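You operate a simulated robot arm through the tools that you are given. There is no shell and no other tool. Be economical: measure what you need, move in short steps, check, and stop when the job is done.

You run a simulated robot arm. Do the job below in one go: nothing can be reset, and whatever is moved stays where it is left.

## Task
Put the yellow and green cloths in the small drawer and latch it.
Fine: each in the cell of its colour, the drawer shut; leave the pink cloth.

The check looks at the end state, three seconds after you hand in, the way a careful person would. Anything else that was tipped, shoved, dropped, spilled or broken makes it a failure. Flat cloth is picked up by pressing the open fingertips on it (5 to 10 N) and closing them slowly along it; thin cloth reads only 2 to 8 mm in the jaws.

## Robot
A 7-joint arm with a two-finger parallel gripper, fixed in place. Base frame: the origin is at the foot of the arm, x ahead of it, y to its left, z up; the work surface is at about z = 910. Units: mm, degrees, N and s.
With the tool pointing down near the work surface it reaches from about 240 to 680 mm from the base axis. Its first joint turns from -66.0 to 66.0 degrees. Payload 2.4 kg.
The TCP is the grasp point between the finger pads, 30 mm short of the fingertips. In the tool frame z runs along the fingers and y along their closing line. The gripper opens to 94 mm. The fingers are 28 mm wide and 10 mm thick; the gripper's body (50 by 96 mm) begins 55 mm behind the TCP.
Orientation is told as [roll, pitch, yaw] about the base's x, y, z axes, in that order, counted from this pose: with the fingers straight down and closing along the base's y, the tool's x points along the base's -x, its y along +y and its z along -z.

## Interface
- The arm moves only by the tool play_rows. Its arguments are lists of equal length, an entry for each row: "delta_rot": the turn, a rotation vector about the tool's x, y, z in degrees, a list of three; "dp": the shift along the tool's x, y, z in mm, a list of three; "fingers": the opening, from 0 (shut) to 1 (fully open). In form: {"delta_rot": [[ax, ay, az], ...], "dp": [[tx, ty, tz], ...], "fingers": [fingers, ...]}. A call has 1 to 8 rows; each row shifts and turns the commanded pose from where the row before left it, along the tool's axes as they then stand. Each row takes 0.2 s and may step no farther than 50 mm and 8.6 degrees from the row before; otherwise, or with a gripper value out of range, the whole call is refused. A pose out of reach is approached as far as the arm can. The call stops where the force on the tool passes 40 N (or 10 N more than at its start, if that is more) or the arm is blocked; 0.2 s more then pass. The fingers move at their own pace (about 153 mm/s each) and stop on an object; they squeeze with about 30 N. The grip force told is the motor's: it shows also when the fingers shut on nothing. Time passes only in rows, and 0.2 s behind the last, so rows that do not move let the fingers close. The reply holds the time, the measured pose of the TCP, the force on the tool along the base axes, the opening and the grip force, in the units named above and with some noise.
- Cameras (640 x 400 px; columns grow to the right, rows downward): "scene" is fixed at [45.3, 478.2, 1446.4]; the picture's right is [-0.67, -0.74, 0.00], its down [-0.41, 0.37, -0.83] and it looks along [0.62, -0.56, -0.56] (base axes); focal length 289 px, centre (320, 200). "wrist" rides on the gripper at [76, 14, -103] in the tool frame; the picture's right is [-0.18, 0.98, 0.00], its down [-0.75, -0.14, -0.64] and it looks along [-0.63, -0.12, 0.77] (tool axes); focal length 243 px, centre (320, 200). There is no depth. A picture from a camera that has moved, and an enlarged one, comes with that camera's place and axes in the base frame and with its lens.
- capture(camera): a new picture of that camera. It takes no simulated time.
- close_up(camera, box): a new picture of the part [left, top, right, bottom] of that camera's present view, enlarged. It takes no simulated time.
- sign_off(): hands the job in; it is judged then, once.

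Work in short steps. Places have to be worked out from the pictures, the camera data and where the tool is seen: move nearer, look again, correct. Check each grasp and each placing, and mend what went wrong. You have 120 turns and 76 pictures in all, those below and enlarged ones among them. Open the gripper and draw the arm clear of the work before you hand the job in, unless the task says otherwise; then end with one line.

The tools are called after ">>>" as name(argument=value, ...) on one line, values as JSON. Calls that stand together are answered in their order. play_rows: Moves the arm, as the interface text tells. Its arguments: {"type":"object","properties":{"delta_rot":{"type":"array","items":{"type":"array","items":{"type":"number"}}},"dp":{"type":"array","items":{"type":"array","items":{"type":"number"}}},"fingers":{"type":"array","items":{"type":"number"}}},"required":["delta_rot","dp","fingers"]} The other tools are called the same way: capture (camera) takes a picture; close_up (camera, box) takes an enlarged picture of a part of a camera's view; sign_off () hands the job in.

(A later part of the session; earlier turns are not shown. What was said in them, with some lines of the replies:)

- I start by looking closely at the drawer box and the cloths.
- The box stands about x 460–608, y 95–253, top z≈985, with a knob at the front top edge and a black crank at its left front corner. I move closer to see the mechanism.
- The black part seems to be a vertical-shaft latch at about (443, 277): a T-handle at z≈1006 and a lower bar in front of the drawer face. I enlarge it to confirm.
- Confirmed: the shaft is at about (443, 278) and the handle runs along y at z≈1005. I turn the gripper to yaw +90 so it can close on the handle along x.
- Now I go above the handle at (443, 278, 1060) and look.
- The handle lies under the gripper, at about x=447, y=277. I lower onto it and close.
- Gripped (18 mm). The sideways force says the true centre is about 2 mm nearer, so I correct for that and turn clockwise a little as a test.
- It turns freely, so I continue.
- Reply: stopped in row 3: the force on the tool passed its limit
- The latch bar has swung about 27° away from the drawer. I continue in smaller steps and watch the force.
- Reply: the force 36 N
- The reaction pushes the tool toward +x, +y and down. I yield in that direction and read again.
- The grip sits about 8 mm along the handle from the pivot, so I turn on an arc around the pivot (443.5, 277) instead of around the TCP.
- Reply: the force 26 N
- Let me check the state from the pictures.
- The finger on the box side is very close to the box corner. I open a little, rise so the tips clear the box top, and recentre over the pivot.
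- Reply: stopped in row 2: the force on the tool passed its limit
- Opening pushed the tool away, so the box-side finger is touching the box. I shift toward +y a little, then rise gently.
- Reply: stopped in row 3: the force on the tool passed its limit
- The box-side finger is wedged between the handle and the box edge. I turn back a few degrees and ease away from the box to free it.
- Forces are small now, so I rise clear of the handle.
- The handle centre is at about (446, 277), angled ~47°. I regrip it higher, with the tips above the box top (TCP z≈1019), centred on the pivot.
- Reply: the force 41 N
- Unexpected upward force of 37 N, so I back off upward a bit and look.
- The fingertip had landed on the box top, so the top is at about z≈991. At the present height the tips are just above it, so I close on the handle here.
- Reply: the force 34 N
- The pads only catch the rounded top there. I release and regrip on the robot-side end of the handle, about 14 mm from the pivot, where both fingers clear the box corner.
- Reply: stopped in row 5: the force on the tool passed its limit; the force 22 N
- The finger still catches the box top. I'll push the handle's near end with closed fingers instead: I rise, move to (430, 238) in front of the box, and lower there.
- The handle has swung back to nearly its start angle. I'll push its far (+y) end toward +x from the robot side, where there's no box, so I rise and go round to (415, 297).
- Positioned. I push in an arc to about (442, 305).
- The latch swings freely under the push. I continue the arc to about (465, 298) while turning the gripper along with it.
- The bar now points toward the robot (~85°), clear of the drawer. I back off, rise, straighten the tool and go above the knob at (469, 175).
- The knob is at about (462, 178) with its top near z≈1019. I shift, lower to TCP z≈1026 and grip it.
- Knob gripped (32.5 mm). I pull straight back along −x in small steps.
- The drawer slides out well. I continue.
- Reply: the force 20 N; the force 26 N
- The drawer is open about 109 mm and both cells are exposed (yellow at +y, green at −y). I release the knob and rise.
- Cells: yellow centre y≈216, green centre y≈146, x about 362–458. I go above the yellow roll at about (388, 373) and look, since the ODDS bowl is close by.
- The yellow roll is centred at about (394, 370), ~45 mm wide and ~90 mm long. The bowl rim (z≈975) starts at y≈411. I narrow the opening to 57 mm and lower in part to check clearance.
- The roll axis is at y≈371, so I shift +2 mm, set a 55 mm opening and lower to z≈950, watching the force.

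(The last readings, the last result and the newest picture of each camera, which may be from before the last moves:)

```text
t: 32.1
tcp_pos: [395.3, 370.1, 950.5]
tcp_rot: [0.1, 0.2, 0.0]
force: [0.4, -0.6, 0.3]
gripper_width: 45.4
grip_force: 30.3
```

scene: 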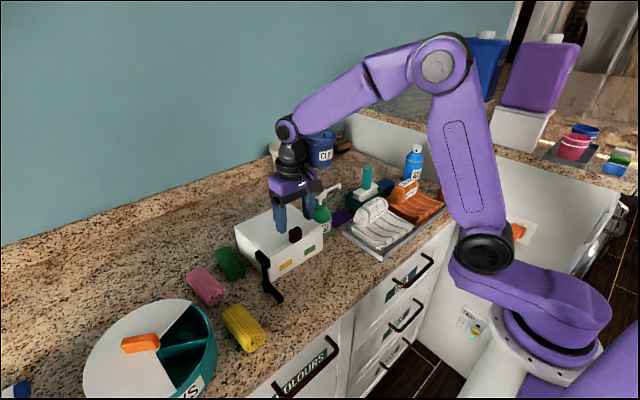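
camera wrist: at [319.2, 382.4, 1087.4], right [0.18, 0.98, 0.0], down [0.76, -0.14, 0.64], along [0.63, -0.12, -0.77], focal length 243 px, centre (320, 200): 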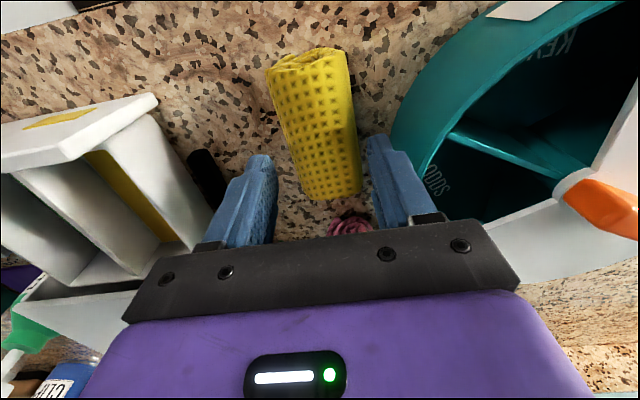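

The roll is held at 45 mm. I lift it straight up and check.

>>> play_rows(delta_rot=[[0, 0, 0], [0, 0, 0], [0, 0, 0], [0, 0, 0], [0, 0, 0]], dp=[[0, 0, 0], [0, 0, -15], [0, 0, -30], [0, 0, -40], [0, 0, -35]], fingers=[0.3, 0.3, 0.3, 0.3, 0.3])

>>> close_up(camera="scene", box=[140, 180, 340, 360])

>>> capture(camera="wrist")

```text
t: 33.3
tcp_pos: [395.1, 371.6, 1071.7]
tcp_rot: [0.0, 0.2, 0.1]
force: [-0.2, -0.6, 0.2]
gripper_width: 45.0
grip_force: 30.1
```

```text
2.22 times, centred on (240, 270) of scene
camera zoom: at [45.3, 478.2, 1446.4], right [-0.67, -0.74, 0.0], down [-0.41, 0.37, -0.83], along [0.62, -0.56, -0.56], focal length 643 px, centre (498, 44)
```

zoom: 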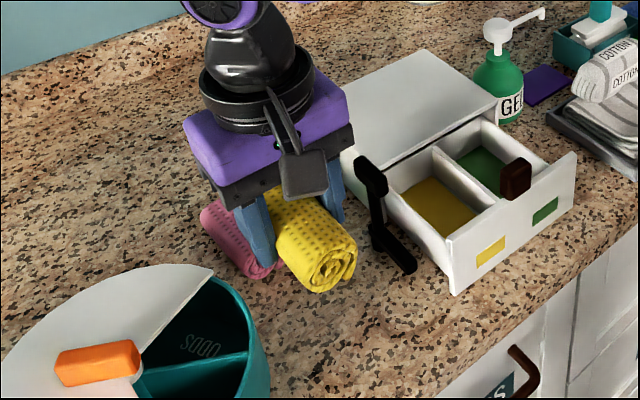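

```text
34 pictures are left
camera wrist: at [319.7, 384.8, 1174.4], right [0.18, 0.98, 0.0], down [0.76, -0.14, 0.64], along [0.63, -0.12, -0.77], focal length 243 px, centre (320, 200)
```

wrist: 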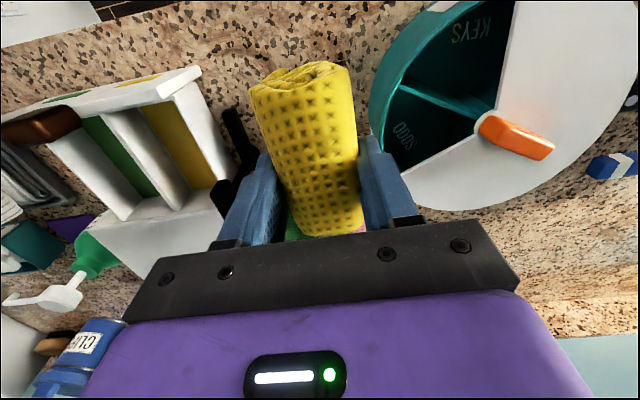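

The yellow roll is held securely. I need exact cell dimensions before placing it, so I enlarge the drawer in the scene view.

>>> close_up(camera="scene", box=[255, 225, 365, 310])

```text
4.71 times, centred on (310, 268) of scene
camera zoom: at [45.3, 478.2, 1446.4], right [-0.67, -0.74, 0.0], down [-0.41, 0.37, -0.83], along [0.62, -0.56, -0.56], focal length 1361 px, centre (367, -118)
```

zoom: 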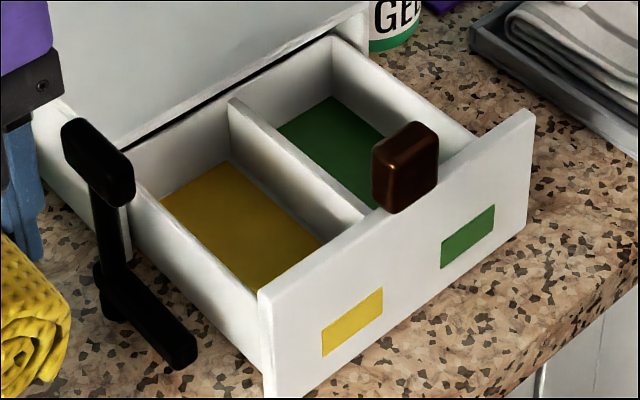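

The drawer's back wall is visible: the cell runs about x 358–480, y 181–245, wall tops z≈960. Fingers plus roll (65 mm) barely match the 64 mm cell, so I test whether the roll squeezes narrower.

>>> play_rows(delta_rot=[[0, 0, 0], [0, 0, 0], [0, 0, 0]], dp=[[0, 0, 0], [0, 0, 0], [0, 0, 0]], fingers=[0.1, 0, 0])

```text
t: 34.1
tcp_pos: [395.5, 370.7, 1070.9]
tcp_rot: [0.1, 0.2, 0.1]
force: [1.1, -0.1, -0.1]
gripper_width: 44.9
grip_force: 30.2
```

The roll is rigid at 45 mm, so I'll release it with the fingertips just above the cell walls. I move over the yellow cell centre (roll centre at x≈408, y≈213).

>>> play_rows(delta_rot=[[0, 0, 0], [0, 0, 0], [0, 0, 0], [0, 0, 0], [0, 0, 0], [0, 0, 0]], dp=[[-4.7, -39.4, -5], [-4.7, -39.4, 0], [-4.7, -39.4, 0], [-4.7, -39.4, 0], [0, 0, 20], [0, 0, 15]], fingers=[0.2, 0.2, 0.2, 0.2, 0.2, 0.2])

>>> capture(camera="wrist")

>>> close_up(camera="scene", box=[240, 200, 360, 310])

```text
t: 35.5
tcp_pos: [414.0, 213.3, 1039.0]
tcp_rot: [0.0, 0.1, 0.1]
force: [0.2, -1.0, -0.1]
gripper_width: 44.6
grip_force: 30.1
```

```text
32 pictures are left
camera wrist: at [338.1, 227.2, 1141.8], right [0.18, 0.98, 0.0], down [0.76, -0.14, 0.64], along [0.63, -0.12, -0.77], focal length 243 px, centre (320, 200)
```

wrist: 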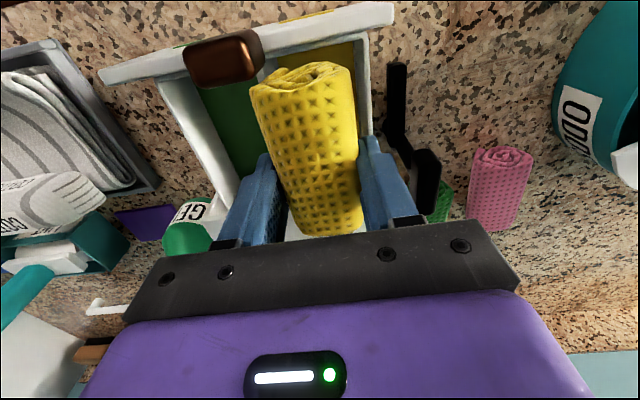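

```text
3.64 times, centred on (300, 255) of scene
camera zoom: at [45.3, 478.2, 1446.4], right [-0.67, -0.74, 0.0], down [-0.41, 0.37, -0.83], along [0.62, -0.56, -0.56], focal length 1052 px, centre (393, 0)
```

zoom: 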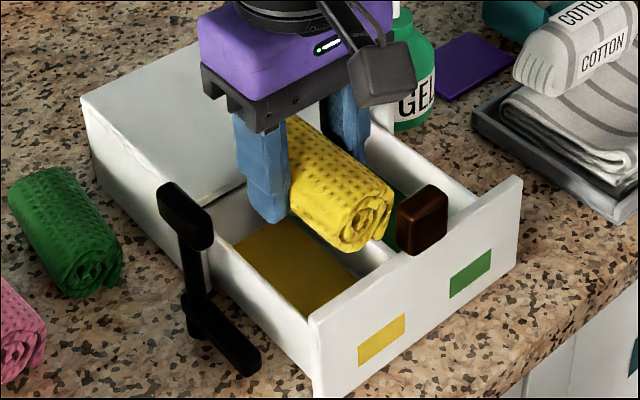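

The roll lines up with the cell, but its near end is close to the knob (to y≈194, x≈366). I shift 2 mm back and 3 mm left, then lower to just above the walls.

>>> play_rows(delta_rot=[[0, 0, 0], [0, 0, 0], [0, 0, 0], [0, 0, 0]], dp=[[-2, 3, 0], [0, 0, 15], [0, 0, 14], [0, 0, 13]], fingers=[0.2, 0.2, 0.2, 0.2])

>>> capture(camera="wrist")

>>> close_up(camera="scene", box=[240, 200, 360, 310])

```text
t: 36.5
tcp_pos: [415.2, 217.2, 995.9]
tcp_rot: [0.0, 0.2, 0.1]
force: [-0.6, -0.3, -0.1]
gripper_width: 44.9
grip_force: 30.5
```

```text
30 pictures are left
camera wrist: at [339.8, 230.7, 1100.4], right [0.18, 0.98, 0.0], down [0.76, -0.14, 0.64], along [0.63, -0.12, -0.77], focal length 243 px, centre (320, 200)
```

wrist: 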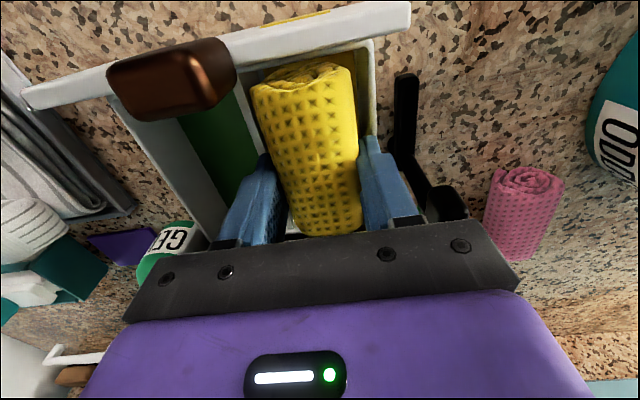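

```text
3.64 times, centred on (300, 255) of scene
camera zoom: at [45.3, 478.2, 1446.4], right [-0.67, -0.74, 0.0], down [-0.41, 0.37, -0.83], along [0.62, -0.56, -0.56], focal length 1052 px, centre (393, 0)
```

zoom: 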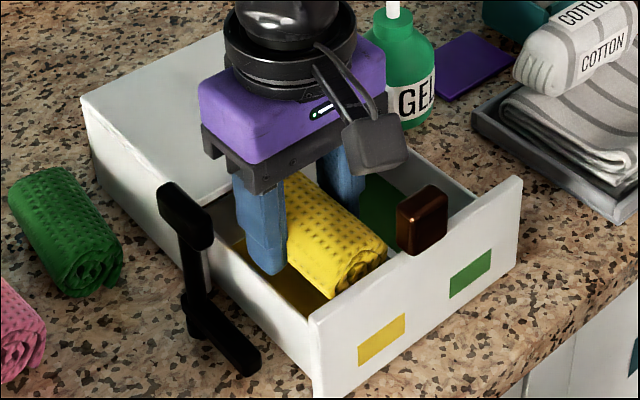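

It looks like the fingers might just fit between the walls. I lower gently in small steps, ready to stop on contact.

>>> play_rows(delta_rot=[[0, 0, 0], [0, 0, 0], [0, 0, 0]], dp=[[0, 0, 4], [0, 0, 3], [0, 0, 3]], fingers=[0.2, 0.2, 0.2])

```text
t: 37.3
tcp_pos: [415.6, 216.8, 988.1]
tcp_rot: [0.0, 0.2, -0.1]
force: [-1.0, 0.6, -0.8]
gripper_width: 44.8
grip_force: 29.6
```

>>> play_rows(delta_rot=[[0, 0, 0], [0, 0, 0], [0, 0, 0]], dp=[[0, 0, 3], [0, 0, 3], [0, 0, 3]], fingers=[0.2, 0.2, 0.2])

>>> close_up(camera="scene", box=[255, 225, 345, 305])

```text
t: 38.1
tcp_pos: [415.4, 216.1, 980.5]
tcp_rot: [0.0, 0.3, 0.1]
force: [0.2, 0.2, 0.4]
gripper_width: 45.0
grip_force: 30.3
```

```text
5.00 times, centred on (300, 265) of scene
camera zoom: at [45.3, 478.2, 1446.4], right [-0.67, -0.74, 0.0], down [-0.41, 0.37, -0.83], along [0.62, -0.56, -0.56], focal length 1446 px, centre (420, -125)
```

zoom: 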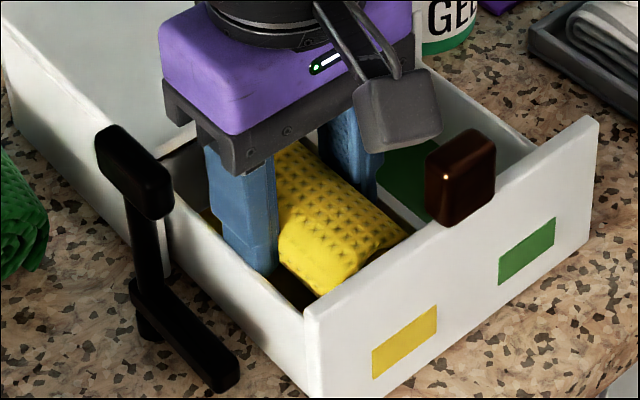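

The fingers slip inside without contact. I continue down to about z=964.

>>> play_rows(delta_rot=[[0, 0, 0], [0, 0, 0], [0, 0, 0], [0, 0, 0]], dp=[[0, 0, 4], [0, 0, 4], [0, 0, 4], [0, 0, 3]], fingers=[0.2, 0.2, 0.2, 0.2])

```text
t: 39.1
tcp_pos: [416.6, 216.3, 964.1]
tcp_rot: [0.0, 0.2, 0.0]
force: [-0.3, 0.1, -0.3]
gripper_width: 45.0
grip_force: 30.2
```

Close to the floor without contact. I go slightly lower, then open by just 1–2 mm and rise.

>>> play_rows(delta_rot=[[0, 0, 0], [0, 0, 0], [0, 0, 0]], dp=[[0, 0, 3], [0, 0, 0], [0, 0, 0]], fingers=[0.2, 0.5, 0.5])

>>> play_rows(delta_rot=[[0, 0, 0], [0, 0, 0], [0, 0, 0], [0, 0, 0]], dp=[[0, 0, -10], [0, 0, -25], [0, 0, -40], [0, 0, -40]], fingers=[0.5, 0.5, 0.5, 0.6])

>>> close_up(camera="scene", box=[180, 180, 360, 320])

>>> capture(camera="wrist")

```text
t: 40.0
tcp_pos: [418.5, 216.4, 962.2]
tcp_rot: [0.2, -0.1, 0.0]
force: [0.2, -2.6, 7.2]
gripper_width: 45.6
grip_force: 0.0
stopped in row 3: the force on the tool passed its limit (the readings are from after the stop); the commanded pose is now the measured one
```

```text
t: 41.0
tcp_pos: [417.0, 215.8, 1077.5]
tcp_rot: [0.3, -0.2, 0.0]
force: [0.5, -1.0, 0.1]
gripper_width: 56.2
grip_force: 0.1
```

```text
2.86 times, centred on (270, 250) of scene
camera zoom: at [45.3, 478.2, 1446.4], right [-0.67, -0.74, 0.0], down [-0.41, 0.37, -0.83], along [0.62, -0.56, -0.56], focal length 827 px, centre (463, 57)
```

zoom: 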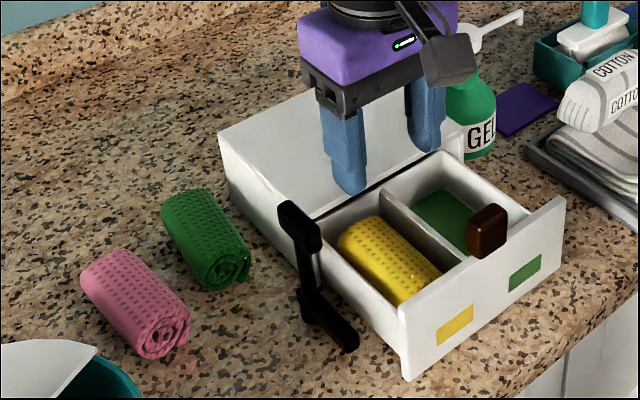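

```text
26 pictures are left
camera wrist: at [340.0, 229.9, 1180.7], right [0.18, 0.98, 0.0], down [0.75, -0.14, 0.64], along [0.63, -0.12, -0.77], focal length 243 px, centre (320, 200)
```

wrist: 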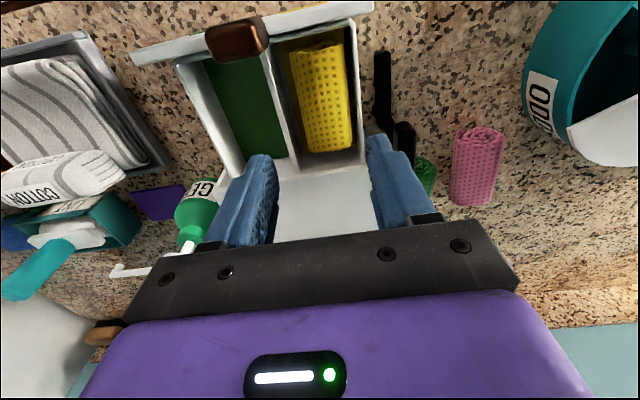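

Yellow sits flat in its cell. Next I go above the green roll, estimated at (562, 306).

>>> play_rows(delta_rot=[[0, 0, 0], [0, 0, 0], [0, 0, 0], [0, 0, 0], [0, 0, 0]], dp=[[-35, 22.5, 0], [-35, 22.5, 0], [-35, 22.5, 0], [-35, 22.5, 0], [0, 0, 20]], fingers=[0.65, 0.65, 0.65, 0.65, 0.65])

>>> capture(camera="wrist")

```text
t: 42.2
tcp_pos: [557.2, 306.8, 1057.7]
tcp_rot: [0.2, 0.0, 0.0]
force: [0.5, -0.2, 0.5]
gripper_width: 61.2
grip_force: 0.1
```

```text
25 pictures are left
camera wrist: at [480.9, 320.6, 1161.2], right [0.18, 0.98, 0.0], down [0.75, -0.14, 0.64], along [0.63, -0.12, -0.77], focal length 243 px, centre (320, 200)
```

wrist: 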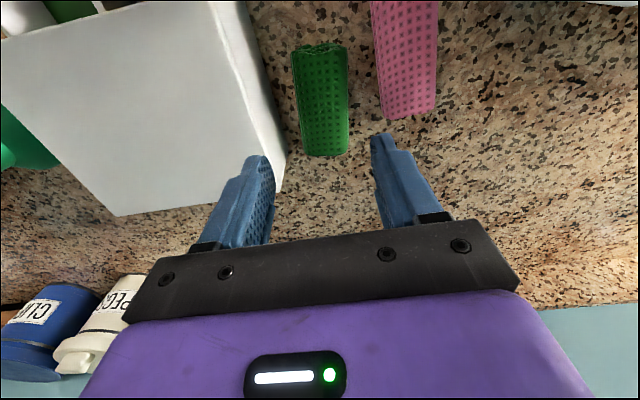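

Green is at about (556, 306.5), turned roughly −6°. I align the gripper and lower around it to z≈951.

>>> play_rows(delta_rot=[[0, 0, 6], [0, 0, 0], [0, 0, 0], [0, 0, 0]], dp=[[0, 0, 0], [0, 0, 20], [0, 0, 20], [0, 0, 20]], fingers=[0.62, 0.62, 0.62, 0.62])

>>> capture(camera="wrist")

```text
t: 43.2
tcp_pos: [556.4, 306.0, 997.9]
tcp_rot: [0.2, 0.0, -6.0]
force: [-0.5, -0.1, 0.6]
gripper_width: 58.1
grip_force: 0.1
```

```text
24 pictures are left
camera wrist: at [482.6, 328.5, 1101.5], right [0.29, 0.96, 0.0], down [0.73, -0.22, 0.64], along [0.62, -0.18, -0.77], focal length 243 px, centre (320, 200)
```

wrist: 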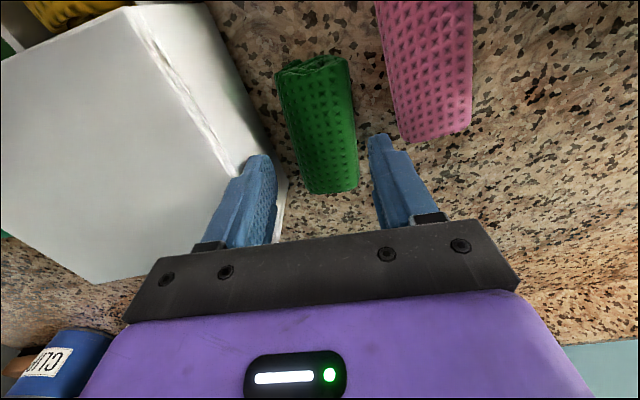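

Well aligned; I shift 2 mm toward +y, then lower and close.

>>> play_rows(delta_rot=[[0, 0, 0], [0, 0, 0], [0, 0, 0], [0, 0, 0]], dp=[[0, 2.5, 0], [0, 0, 16], [0, 0, 16], [0, 0, 15]], fingers=[0.6, 0.6, 0.6, 0.6])

>>> play_rows(delta_rot=[[0, 0, 0], [0, 0, 0], [0, 0, 0]], dp=[[0, 0, 0], [0, 0, 0], [0, 0, 0]], fingers=[0.5, 0.35, 0.3])

>>> play_rows(delta_rot=[[0, 0, 0], [0, 0, 0], [0, 0, 0], [0, 0, 0], [0, 0, 0]], dp=[[0, 0, -10], [0, 0, -30], [0, 0, -40], [0, 0, -45], [0, 0, 0]], fingers=[0.3, 0.3, 0.3, 0.3, 0.3])

>>> capture(camera="wrist")

>>> close_up(camera="scene", box=[160, 160, 340, 310])

```text
t: 44.2
tcp_pos: [557.0, 309.7, 951.1]
tcp_rot: [0.2, 0.1, -6.0]
force: [0.1, -0.2, 0.4]
gripper_width: 56.4
grip_force: 0.1
```

```text
t: 45.0
tcp_pos: [556.8, 308.8, 950.0]
tcp_rot: [0.2, -0.1, -6.0]
force: [0.6, -0.1, 0.3]
gripper_width: 45.0
grip_force: 30.0
```

```text
t: 46.2
tcp_pos: [555.0, 309.3, 1075.8]
tcp_rot: [0.1, 0.0, -6.0]
force: [0.6, -0.5, -1.7]
gripper_width: 44.8
grip_force: 30.2
```

```text
23 pictures are left
camera wrist: at [482.2, 329.9, 1178.7], right [0.29, 0.96, 0.0], down [0.73, -0.22, 0.64], along [0.62, -0.18, -0.77], focal length 243 px, centre (320, 200)
```

wrist: 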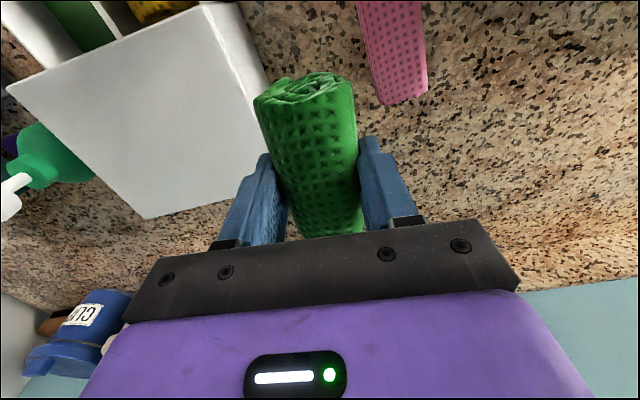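

```text
2.67 times, centred on (250, 235) of scene
camera zoom: at [45.3, 478.2, 1446.4], right [-0.67, -0.74, 0.0], down [-0.41, 0.37, -0.83], along [0.62, -0.56, -0.56], focal length 772 px, centre (507, 107)
```

zoom: 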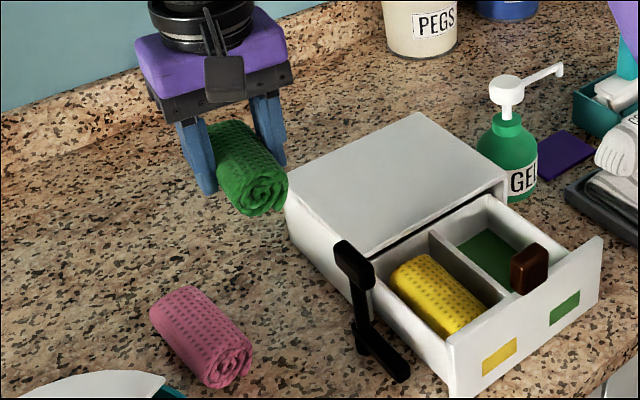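

Green is held. I straighten the yaw and carry it over the green cell, at about (415, 145).

>>> play_rows(delta_rot=[[0, 0, -6], [0, 0, 0], [0, 0, 0], [0, 0, 0], [0, 0, 0], [0, 0, 0], [0, 0, 0]], dp=[[0, 0, 0], [28, -32.8, 0], [28, -32.8, 0], [28, -32.8, 0], [28, -32.8, 0], [28, -32.8, 0], [0, 0, 20]], fingers=[0.3, 0.3, 0.3, 0.3, 0.3, 0.3, 0.3])

>>> capture(camera="wrist")

>>> close_up(camera="scene", box=[250, 190, 370, 310])

```text
t: 47.9
tcp_pos: [417.4, 144.4, 1054.1]
tcp_rot: [0.2, 0.0, 0.0]
force: [-0.3, -0.5, -0.2]
gripper_width: 44.9
grip_force: 30.0
```

```text
21 pictures are left
camera wrist: at [341.3, 157.8, 1158.2], right [0.18, 0.98, 0.0], down [0.75, -0.14, 0.64], along [0.63, -0.12, -0.77], focal length 243 px, centre (320, 200)
```

wrist: 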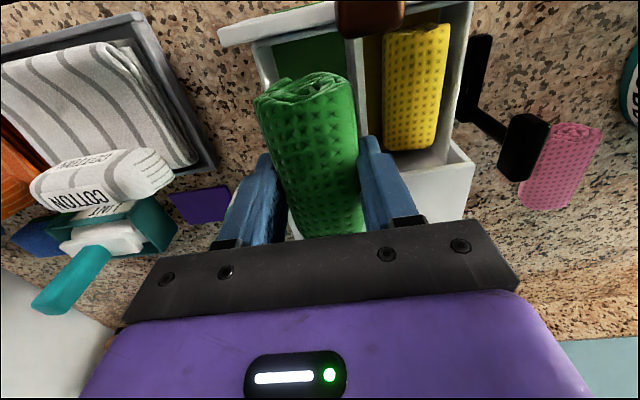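

```text
3.33 times, centred on (310, 250) of scene
camera zoom: at [45.3, 478.2, 1446.4], right [-0.67, -0.74, 0.0], down [-0.41, 0.37, -0.83], along [0.62, -0.56, -0.56], focal length 964 px, centre (353, 33)
```

zoom: 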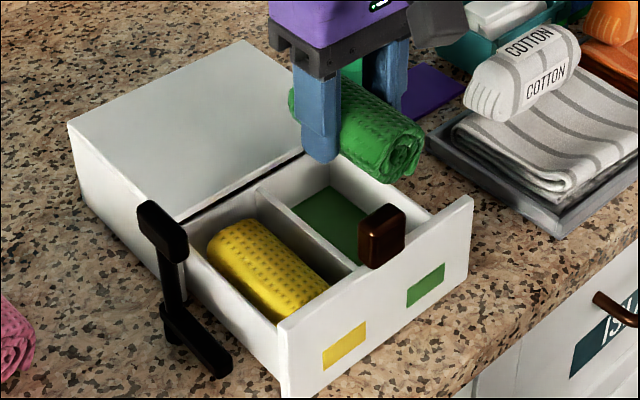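

The green cell centre works out at y≈143, and the roll's front end is at x≈369. I shift slightly and lower to just above the walls, then check.

>>> play_rows(delta_rot=[[0, 0, 0], [0, 0, 0], [0, 0, 0], [0, 0, 0]], dp=[[1.5, -1.4, 0], [0, 0, 20], [0, 0, 20], [0, 0, 18]], fingers=[0.3, 0.3, 0.3, 0.3])

>>> capture(camera="wrist")

>>> close_up(camera="scene", box=[260, 200, 360, 300])

```text
t: 48.9
tcp_pos: [416.3, 143.3, 996.9]
tcp_rot: [0.3, -0.1, -0.1]
force: [-0.6, 0.2, 0.0]
gripper_width: 44.9
grip_force: 29.6
```

```text
19 pictures are left
camera wrist: at [339.1, 157.6, 1099.6], right [0.18, 0.98, 0.0], down [0.75, -0.14, 0.64], along [0.63, -0.12, -0.77], focal length 243 px, centre (320, 200)
```

wrist: 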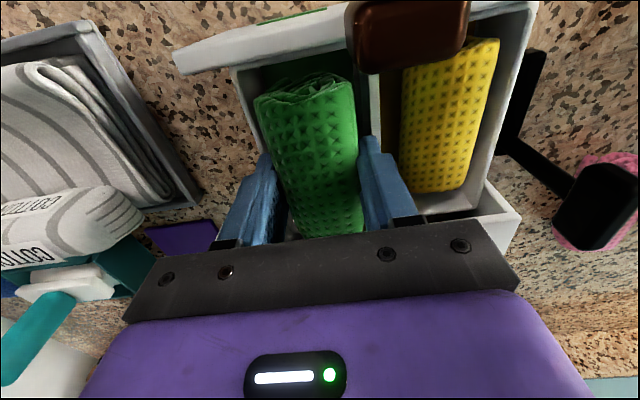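

```text
4.00 times, centred on (310, 250) of scene
camera zoom: at [45.3, 478.2, 1446.4], right [-0.67, -0.74, 0.0], down [-0.41, 0.37, -0.83], along [0.62, -0.56, -0.56], focal length 1157 px, centre (360, 0)
```

zoom: 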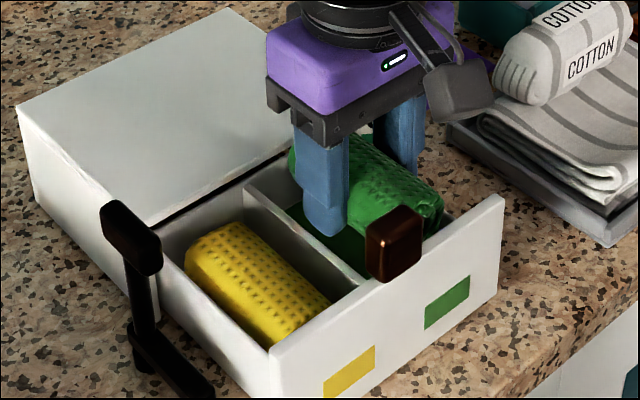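

Both fingers look inside the walls, so I lower gently in small steps.

>>> play_rows(delta_rot=[[0, 0, 0], [0, 0, 0], [0, 0, 0], [0, 0, 0], [0, 0, 0]], dp=[[0, 0, 3], [0, 0, 3], [0, 0, 3], [0, 0, 3], [0, 0, 3]], fingers=[0.3, 0.3, 0.3, 0.3, 0.3])

```text
t: 50.0
tcp_pos: [415.9, 142.6, 981.2]
tcp_rot: [0.2, 0.1, 0.0]
force: [0.3, -0.5, 0.0]
gripper_width: 44.8
grip_force: 29.6
```

>>> play_rows(delta_rot=[[0, 0, 0], [0, 0, 0], [0, 0, 0], [0, 0, 0], [0, 0, 0]], dp=[[0, 0, 4], [0, 0, 4], [0, 0, 4], [0, 0, 3], [0, 0, 3]], fingers=[0.3, 0.3, 0.3, 0.3, 0.3])

```text
t: 51.2
tcp_pos: [415.4, 143.4, 964.8]
tcp_rot: [0.2, -0.1, 0.0]
force: [0.5, -0.1, -0.4]
gripper_width: 45.2
grip_force: 29.9
```

No contact, and it is near the floor. I release slightly and rise.

>>> play_rows(delta_rot=[[0, 0, 0], [0, 0, 0], [0, 0, 0]], dp=[[0, 0, 2], [0, 0, 0], [0, 0, 0]], fingers=[0.3, 0.5, 0.5])

>>> play_rows(delta_rot=[[0, 0, 0], [0, 0, 0], [0, 0, 0], [0, 0, 0]], dp=[[0, 0, -10], [0, 0, -25], [0, 0, -40], [0, 0, -40]], fingers=[0.5, 0.5, 0.5, 0.5])

>>> close_up(camera="scene", box=[220, 190, 360, 320])

```text
t: 52.0
tcp_pos: [415.4, 144.0, 963.1]
tcp_rot: [0.3, -0.4, 0.0]
force: [-0.5, 4.4, 27.6]
gripper_width: 45.2
grip_force: 0.1
```

```text
t: 53.0
tcp_pos: [413.7, 140.5, 1079.7]
tcp_rot: [0.1, -0.1, 0.0]
force: [0.7, 0.6, -0.2]
gripper_width: 47.0
grip_force: 0.1
```

```text
3.08 times, centred on (290, 255) of scene
camera zoom: at [45.3, 478.2, 1446.4], right [-0.67, -0.74, 0.0], down [-0.41, 0.37, -0.83], along [0.62, -0.56, -0.56], focal length 890 px, centre (412, 31)
```

zoom: 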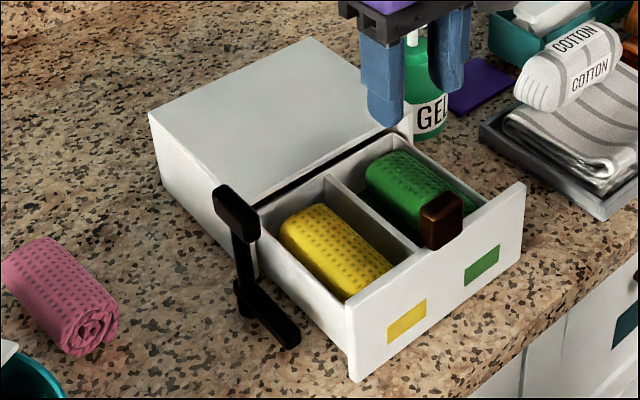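

Both cloths lie in their cells. Now I go in front of the drawer face with closed fingers, to (318, 178, 978), to push it shut.

>>> play_rows(delta_rot=[[0, 0, 0], [0, 0, 0], [0, 0, 0], [0, 0, 0], [0, 0, 0], [0, 0, 0]], dp=[[45, 19, 0], [45, 19, 0], [6, 0, 0], [0, 0, 34], [0, 0, 34], [0, 0, 34]], fingers=[0, 0, 0, 0, 0, 0])

>>> close_up(camera="scene", box=[220, 190, 380, 330])

```text
t: 54.5
tcp_pos: [321.2, 183.2, 975.3]
tcp_rot: [0.2, 0.0, 0.1]
force: [-0.5, -0.6, -0.2]
gripper_width: 0.0
grip_force: 30.0
```

```text
2.86 times, centred on (300, 260) of scene
camera zoom: at [45.3, 478.2, 1446.4], right [-0.67, -0.74, 0.0], down [-0.41, 0.37, -0.83], along [0.62, -0.56, -0.56], focal length 827 px, centre (377, 29)
```

zoom: 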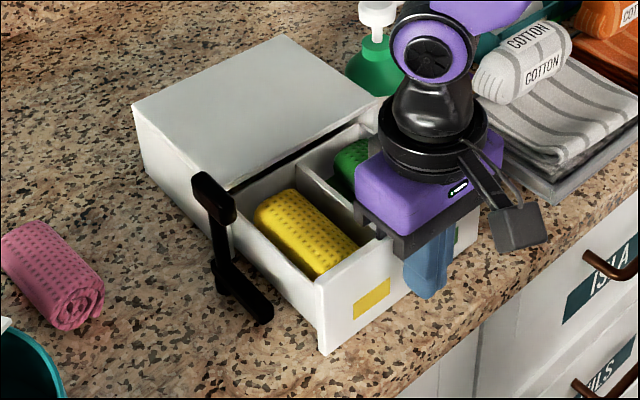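

The fingers are in front of the panel near its centre. I push +x gradually.

>>> play_rows(delta_rot=[[0, 0, 0], [0, 0, 0], [0, 0, 0], [0, 0, 0], [0, 0, 0], [0, 0, 0]], dp=[[-10, -4, 0], [-10, 0, 0], [-10, 0, 0], [-10, 0, 0], [-10, 0, 0], [-10, 0, 0]], fingers=[0, 0, 0, 0, 0, 0])

>>> close_up(camera="scene", box=[220, 190, 380, 330])

```text
t: 55.9
tcp_pos: [380.4, 177.3, 974.6]
tcp_rot: [0.2, -0.1, 0.0]
force: [-0.7, 0.0, 0.4]
gripper_width: 0.0
grip_force: 30.6
```

```text
2.86 times, centred on (300, 260) of scene
camera zoom: at [45.3, 478.2, 1446.4], right [-0.67, -0.74, 0.0], down [-0.41, 0.37, -0.83], along [0.62, -0.56, -0.56], focal length 827 px, centre (377, 29)
```

zoom: 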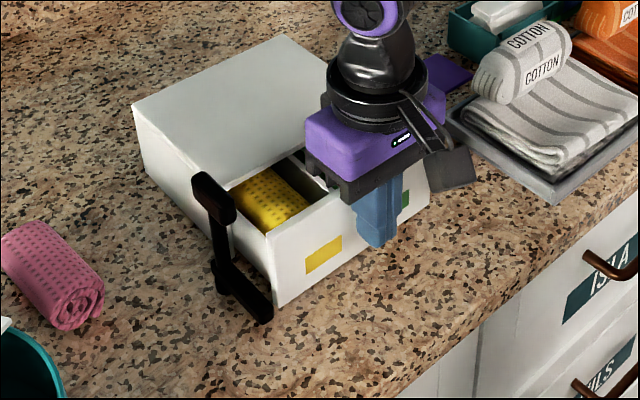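

The drawer is sliding in smoothly with the rolls. I continue to closed.

>>> play_rows(delta_rot=[[0, 0, 0], [0, 0, 0], [0, 0, 0], [0, 0, 0], [0, 0, 0], [0, 0, 0], [0, 0, 0], [0, 0, 0]], dp=[[-10, 0, 0], [-10, 0, 0], [-10, 0, 0], [-10, 0, 0], [-8, 0, 0], [-6, 0, 0], [-5, 0, 0], [-4, 0, 0]], fingers=[0, 0, 0, 0, 0, 0, 0, 0])

>>> close_up(camera="scene", box=[220, 190, 340, 310])

```text
t: 57.7
tcp_pos: [436.5, 177.8, 974.8]
tcp_rot: [-0.3, 1.0, 0.2]
force: [-11.9, -0.7, 2.7]
gripper_width: 0.0
grip_force: 30.0
stopped in row 8: the force on the tool passed its limit (the readings are from after the stop); the commanded pose is now the measured one
```

```text
3.33 times, centred on (280, 250) of scene
camera zoom: at [44.9, 478.1, 1446.5], right [-0.67, -0.74, 0.0], down [-0.41, 0.37, -0.83], along [0.62, -0.56, -0.56], focal length 964 px, centre (453, 33)
```

zoom: 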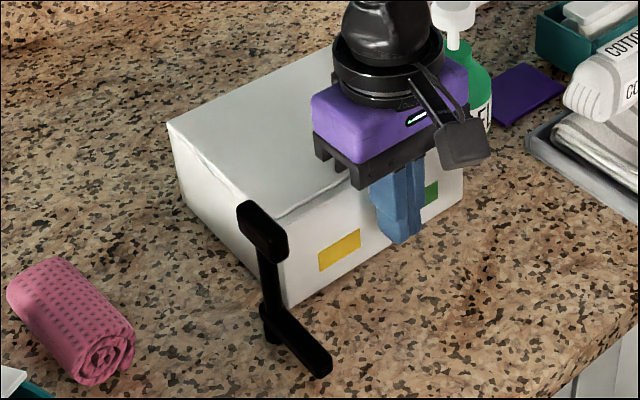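

The drawer is shut, the panel flush with the box. I back off, rise, and go to the +y side of the handle's near end, (425, 312), to swing the latch back.

>>> play_rows(delta_rot=[[0, 0, 0], [0, 0, 0], [0, 0, 0], [0, 0, 0], [0, 0, 0], [0, 0, 0], [0, 0, 0], [0, 0, 0]], dp=[[12, 0, 0], [0, 0, -45], [0, 0, -42], [0, 45, 0], [0, 45, 0], [0, 45, 0], [0, 0, 30], [0, 0, 28]], fingers=[0, 0, 0, 0, 0, 0, 0, 0])

>>> close_up(camera="scene", box=[220, 190, 340, 310])

```text
t: 59.5
tcp_pos: [425.8, 313.0, 1001.4]
tcp_rot: [-0.2, 0.7, 0.1]
force: [0.0, 0.1, 0.0]
gripper_width: 0.4
grip_force: 30.4
```

```text
3.33 times, centred on (280, 250) of scene
camera zoom: at [45.3, 478.2, 1446.4], right [-0.67, -0.74, 0.0], down [-0.41, 0.37, -0.83], along [0.62, -0.56, -0.56], focal length 964 px, centre (453, 33)
```

zoom: 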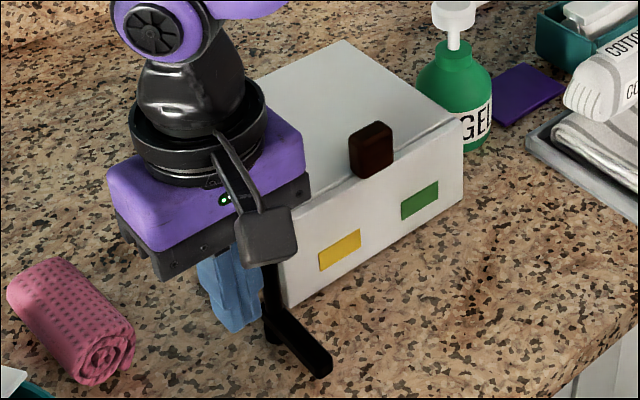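

In position. I push the near end toward −y.

>>> play_rows(delta_rot=[[0, 0, 0], [0, 0, 0], [0, 0, 0], [0, 0, 0], [0, 0, 0]], dp=[[1, -6, 0], [2, -6, 0], [2, -6, 0], [2, -6, 0], [1, -6, 0]], fingers=[0, 0, 0, 0, 0])

>>> close_up(camera="scene", box=[220, 190, 340, 310])

```text
t: 60.7
tcp_pos: [418.7, 282.1, 1003.5]
tcp_rot: [-0.1, 0.7, 0.0]
force: [-0.7, 0.7, 0.4]
gripper_width: 0.0
grip_force: 29.8
```

```text
3.33 times, centred on (280, 250) of scene
camera zoom: at [45.3, 478.2, 1446.4], right [-0.67, -0.74, 0.0], down [-0.41, 0.37, -0.83], along [0.62, -0.56, -0.56], focal length 964 px, centre (453, 33)
```

zoom: 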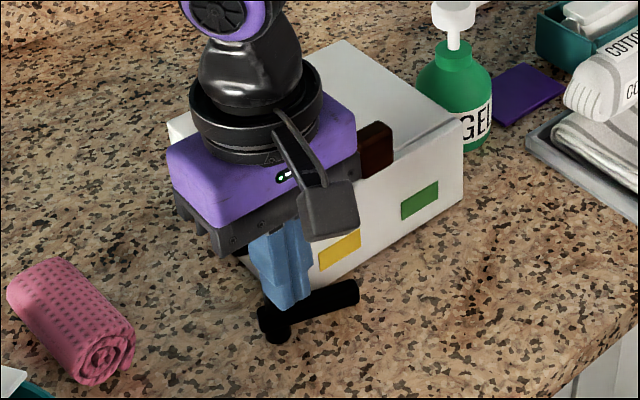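

The latch is swinging back. I continue the arc to (420, 262), then push +x.

>>> play_rows(delta_rot=[[0, 0, 0], [0, 0, 0], [0, 0, 0], [0, 0, 0], [0, 0, 0], [0, 0, 0]], dp=[[0, -7, 0], [0, -7, 0], [-1, -6, 0], [-2, 0, 0], [-2, 0, 0], [-2, 0, 0]], fingers=[0, 0, 0, 0, 0, 0])

>>> close_up(camera="scene", box=[220, 190, 340, 310])

```text
t: 62.1
tcp_pos: [422.8, 261.5, 1004.1]
tcp_rot: [-0.3, 1.1, 0.2]
force: [-26.6, -5.3, 10.3]
gripper_width: 0.1
grip_force: 29.9
```

```text
3.33 times, centred on (280, 250) of scene
camera zoom: at [44.3, 477.9, 1446.6], right [-0.67, -0.74, 0.0], down [-0.41, 0.37, -0.83], along [0.62, -0.56, -0.56], focal length 964 px, centre (453, 33)
```

zoom: 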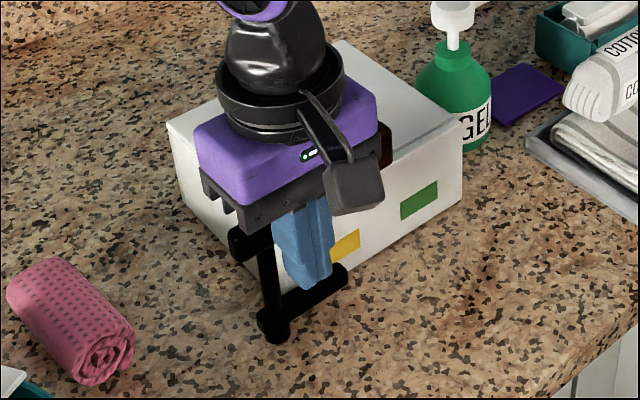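

The latch is at its stop (27 N resistance), with the bar across the drawer face. I back off and draw the arm clear.

>>> play_rows(delta_rot=[[0, 0, 0], [0, 0, 0], [0, 0, 0], [0, 0, 0], [0, 0, 0], [0, 0, 0]], dp=[[15, 0, 0], [15, 0, -10], [10, 0, -45], [0, 0, -45], [0, -40, -45], [0, -40, -45]], fingers=[0, 0, 0, 0.5, 1, 1])

>>> capture(camera="scene")

>>> close_up(camera="scene", box=[220, 190, 340, 310])

>>> capture(camera="wrist")

```text
refused: row 5 steps farther than a row can; nothing moved
```

```text
10 pictures are left
```

scene: 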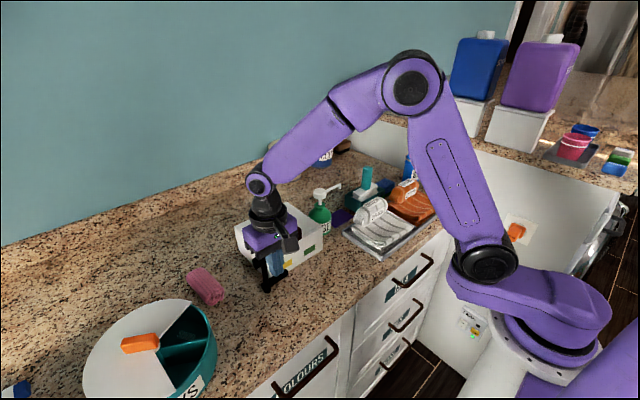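

```text
3.33 times, centred on (280, 250) of scene
camera zoom: at [44.3, 477.9, 1446.6], right [-0.67, -0.74, 0.0], down [-0.41, 0.37, -0.83], along [0.62, -0.56, -0.56], focal length 964 px, centre (453, 33)
```

zoom: 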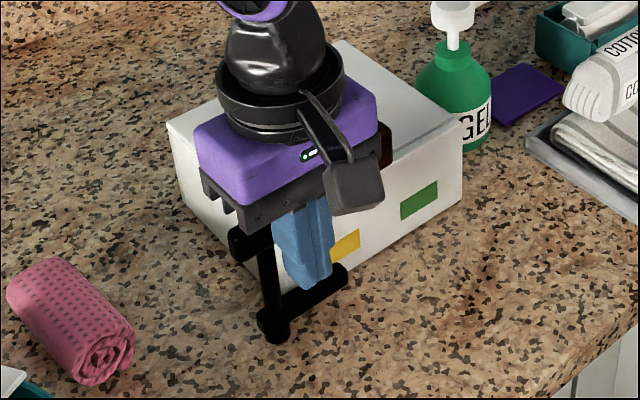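

```text
8 pictures are left
camera wrist: at [348.7, 276.6, 1108.6], right [0.18, 0.98, -0.01], down [0.77, -0.14, 0.63], along [0.62, -0.12, -0.78], focal length 243 px, centre (320, 200)
```

wrist: 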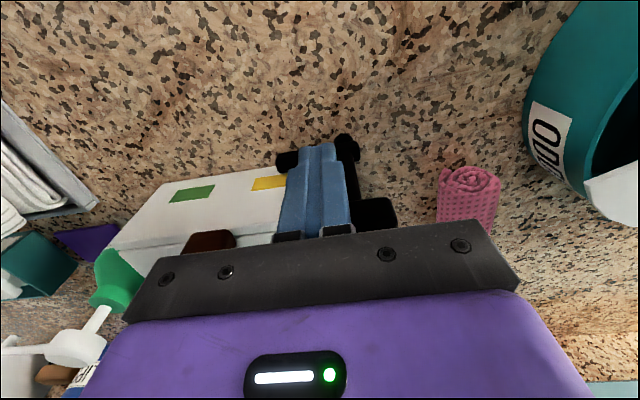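

That call was refused because a step was too long, so I repeat the retreat with shorter rows.

>>> play_rows(delta_rot=[[0, 0, 0], [0, 0, 0], [0, 0, 0], [0, 0, 0], [0, 0, 0], [0, 0, 0]], dp=[[15, 0, 0], [15, 0, -10], [10, 0, -45], [0, 0, -45], [0, -30, -35], [0, -30, -35]], fingers=[0, 0, 0, 0.5, 1, 1])

>>> close_up(camera="scene", box=[220, 190, 340, 310])

>>> capture(camera="wrist")

```text
t: 63.5
tcp_pos: [386.3, 203.3, 1173.8]
tcp_rot: [-0.2, 0.6, 0.0]
force: [-0.3, 0.6, 0.2]
gripper_width: 93.9
grip_force: 0.0
```

```text
3.33 times, centred on (280, 250) of scene
camera zoom: at [45.2, 478.2, 1446.4], right [-0.67, -0.74, 0.0], down [-0.41, 0.37, -0.83], along [0.62, -0.56, -0.56], focal length 964 px, centre (453, 33)
```

zoom: 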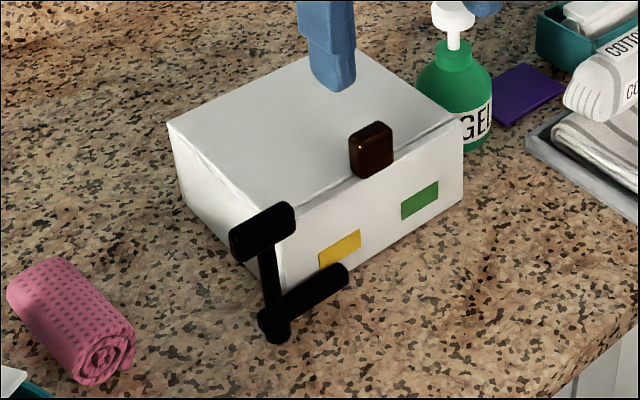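

```text
6 pictures are left
camera wrist: at [311.9, 216.7, 1277.4], right [0.18, 0.98, 0.0], down [0.76, -0.14, 0.63], along [0.62, -0.12, -0.77], focal length 243 px, centre (320, 200)
```

wrist: 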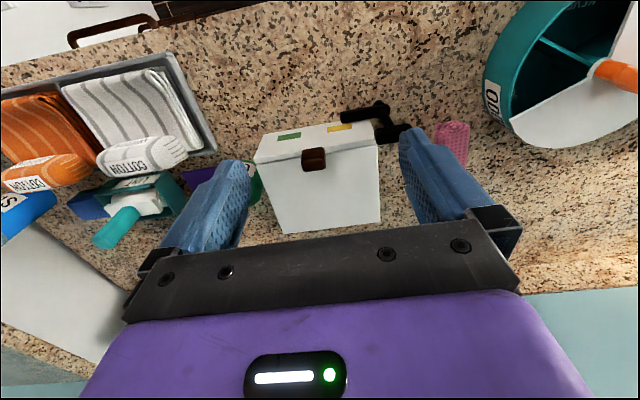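

The drawer is flush and the latch bar lies across its face as at the start. The pink cloth is untouched and the arm is clear with the gripper open, so I hand in.

>>> sign_off()

```text
The job is handed in.
```

The yellow and green cloths are each in the cell of their colour, the drawer is shut and latched, and the pink cloth was left where it was.
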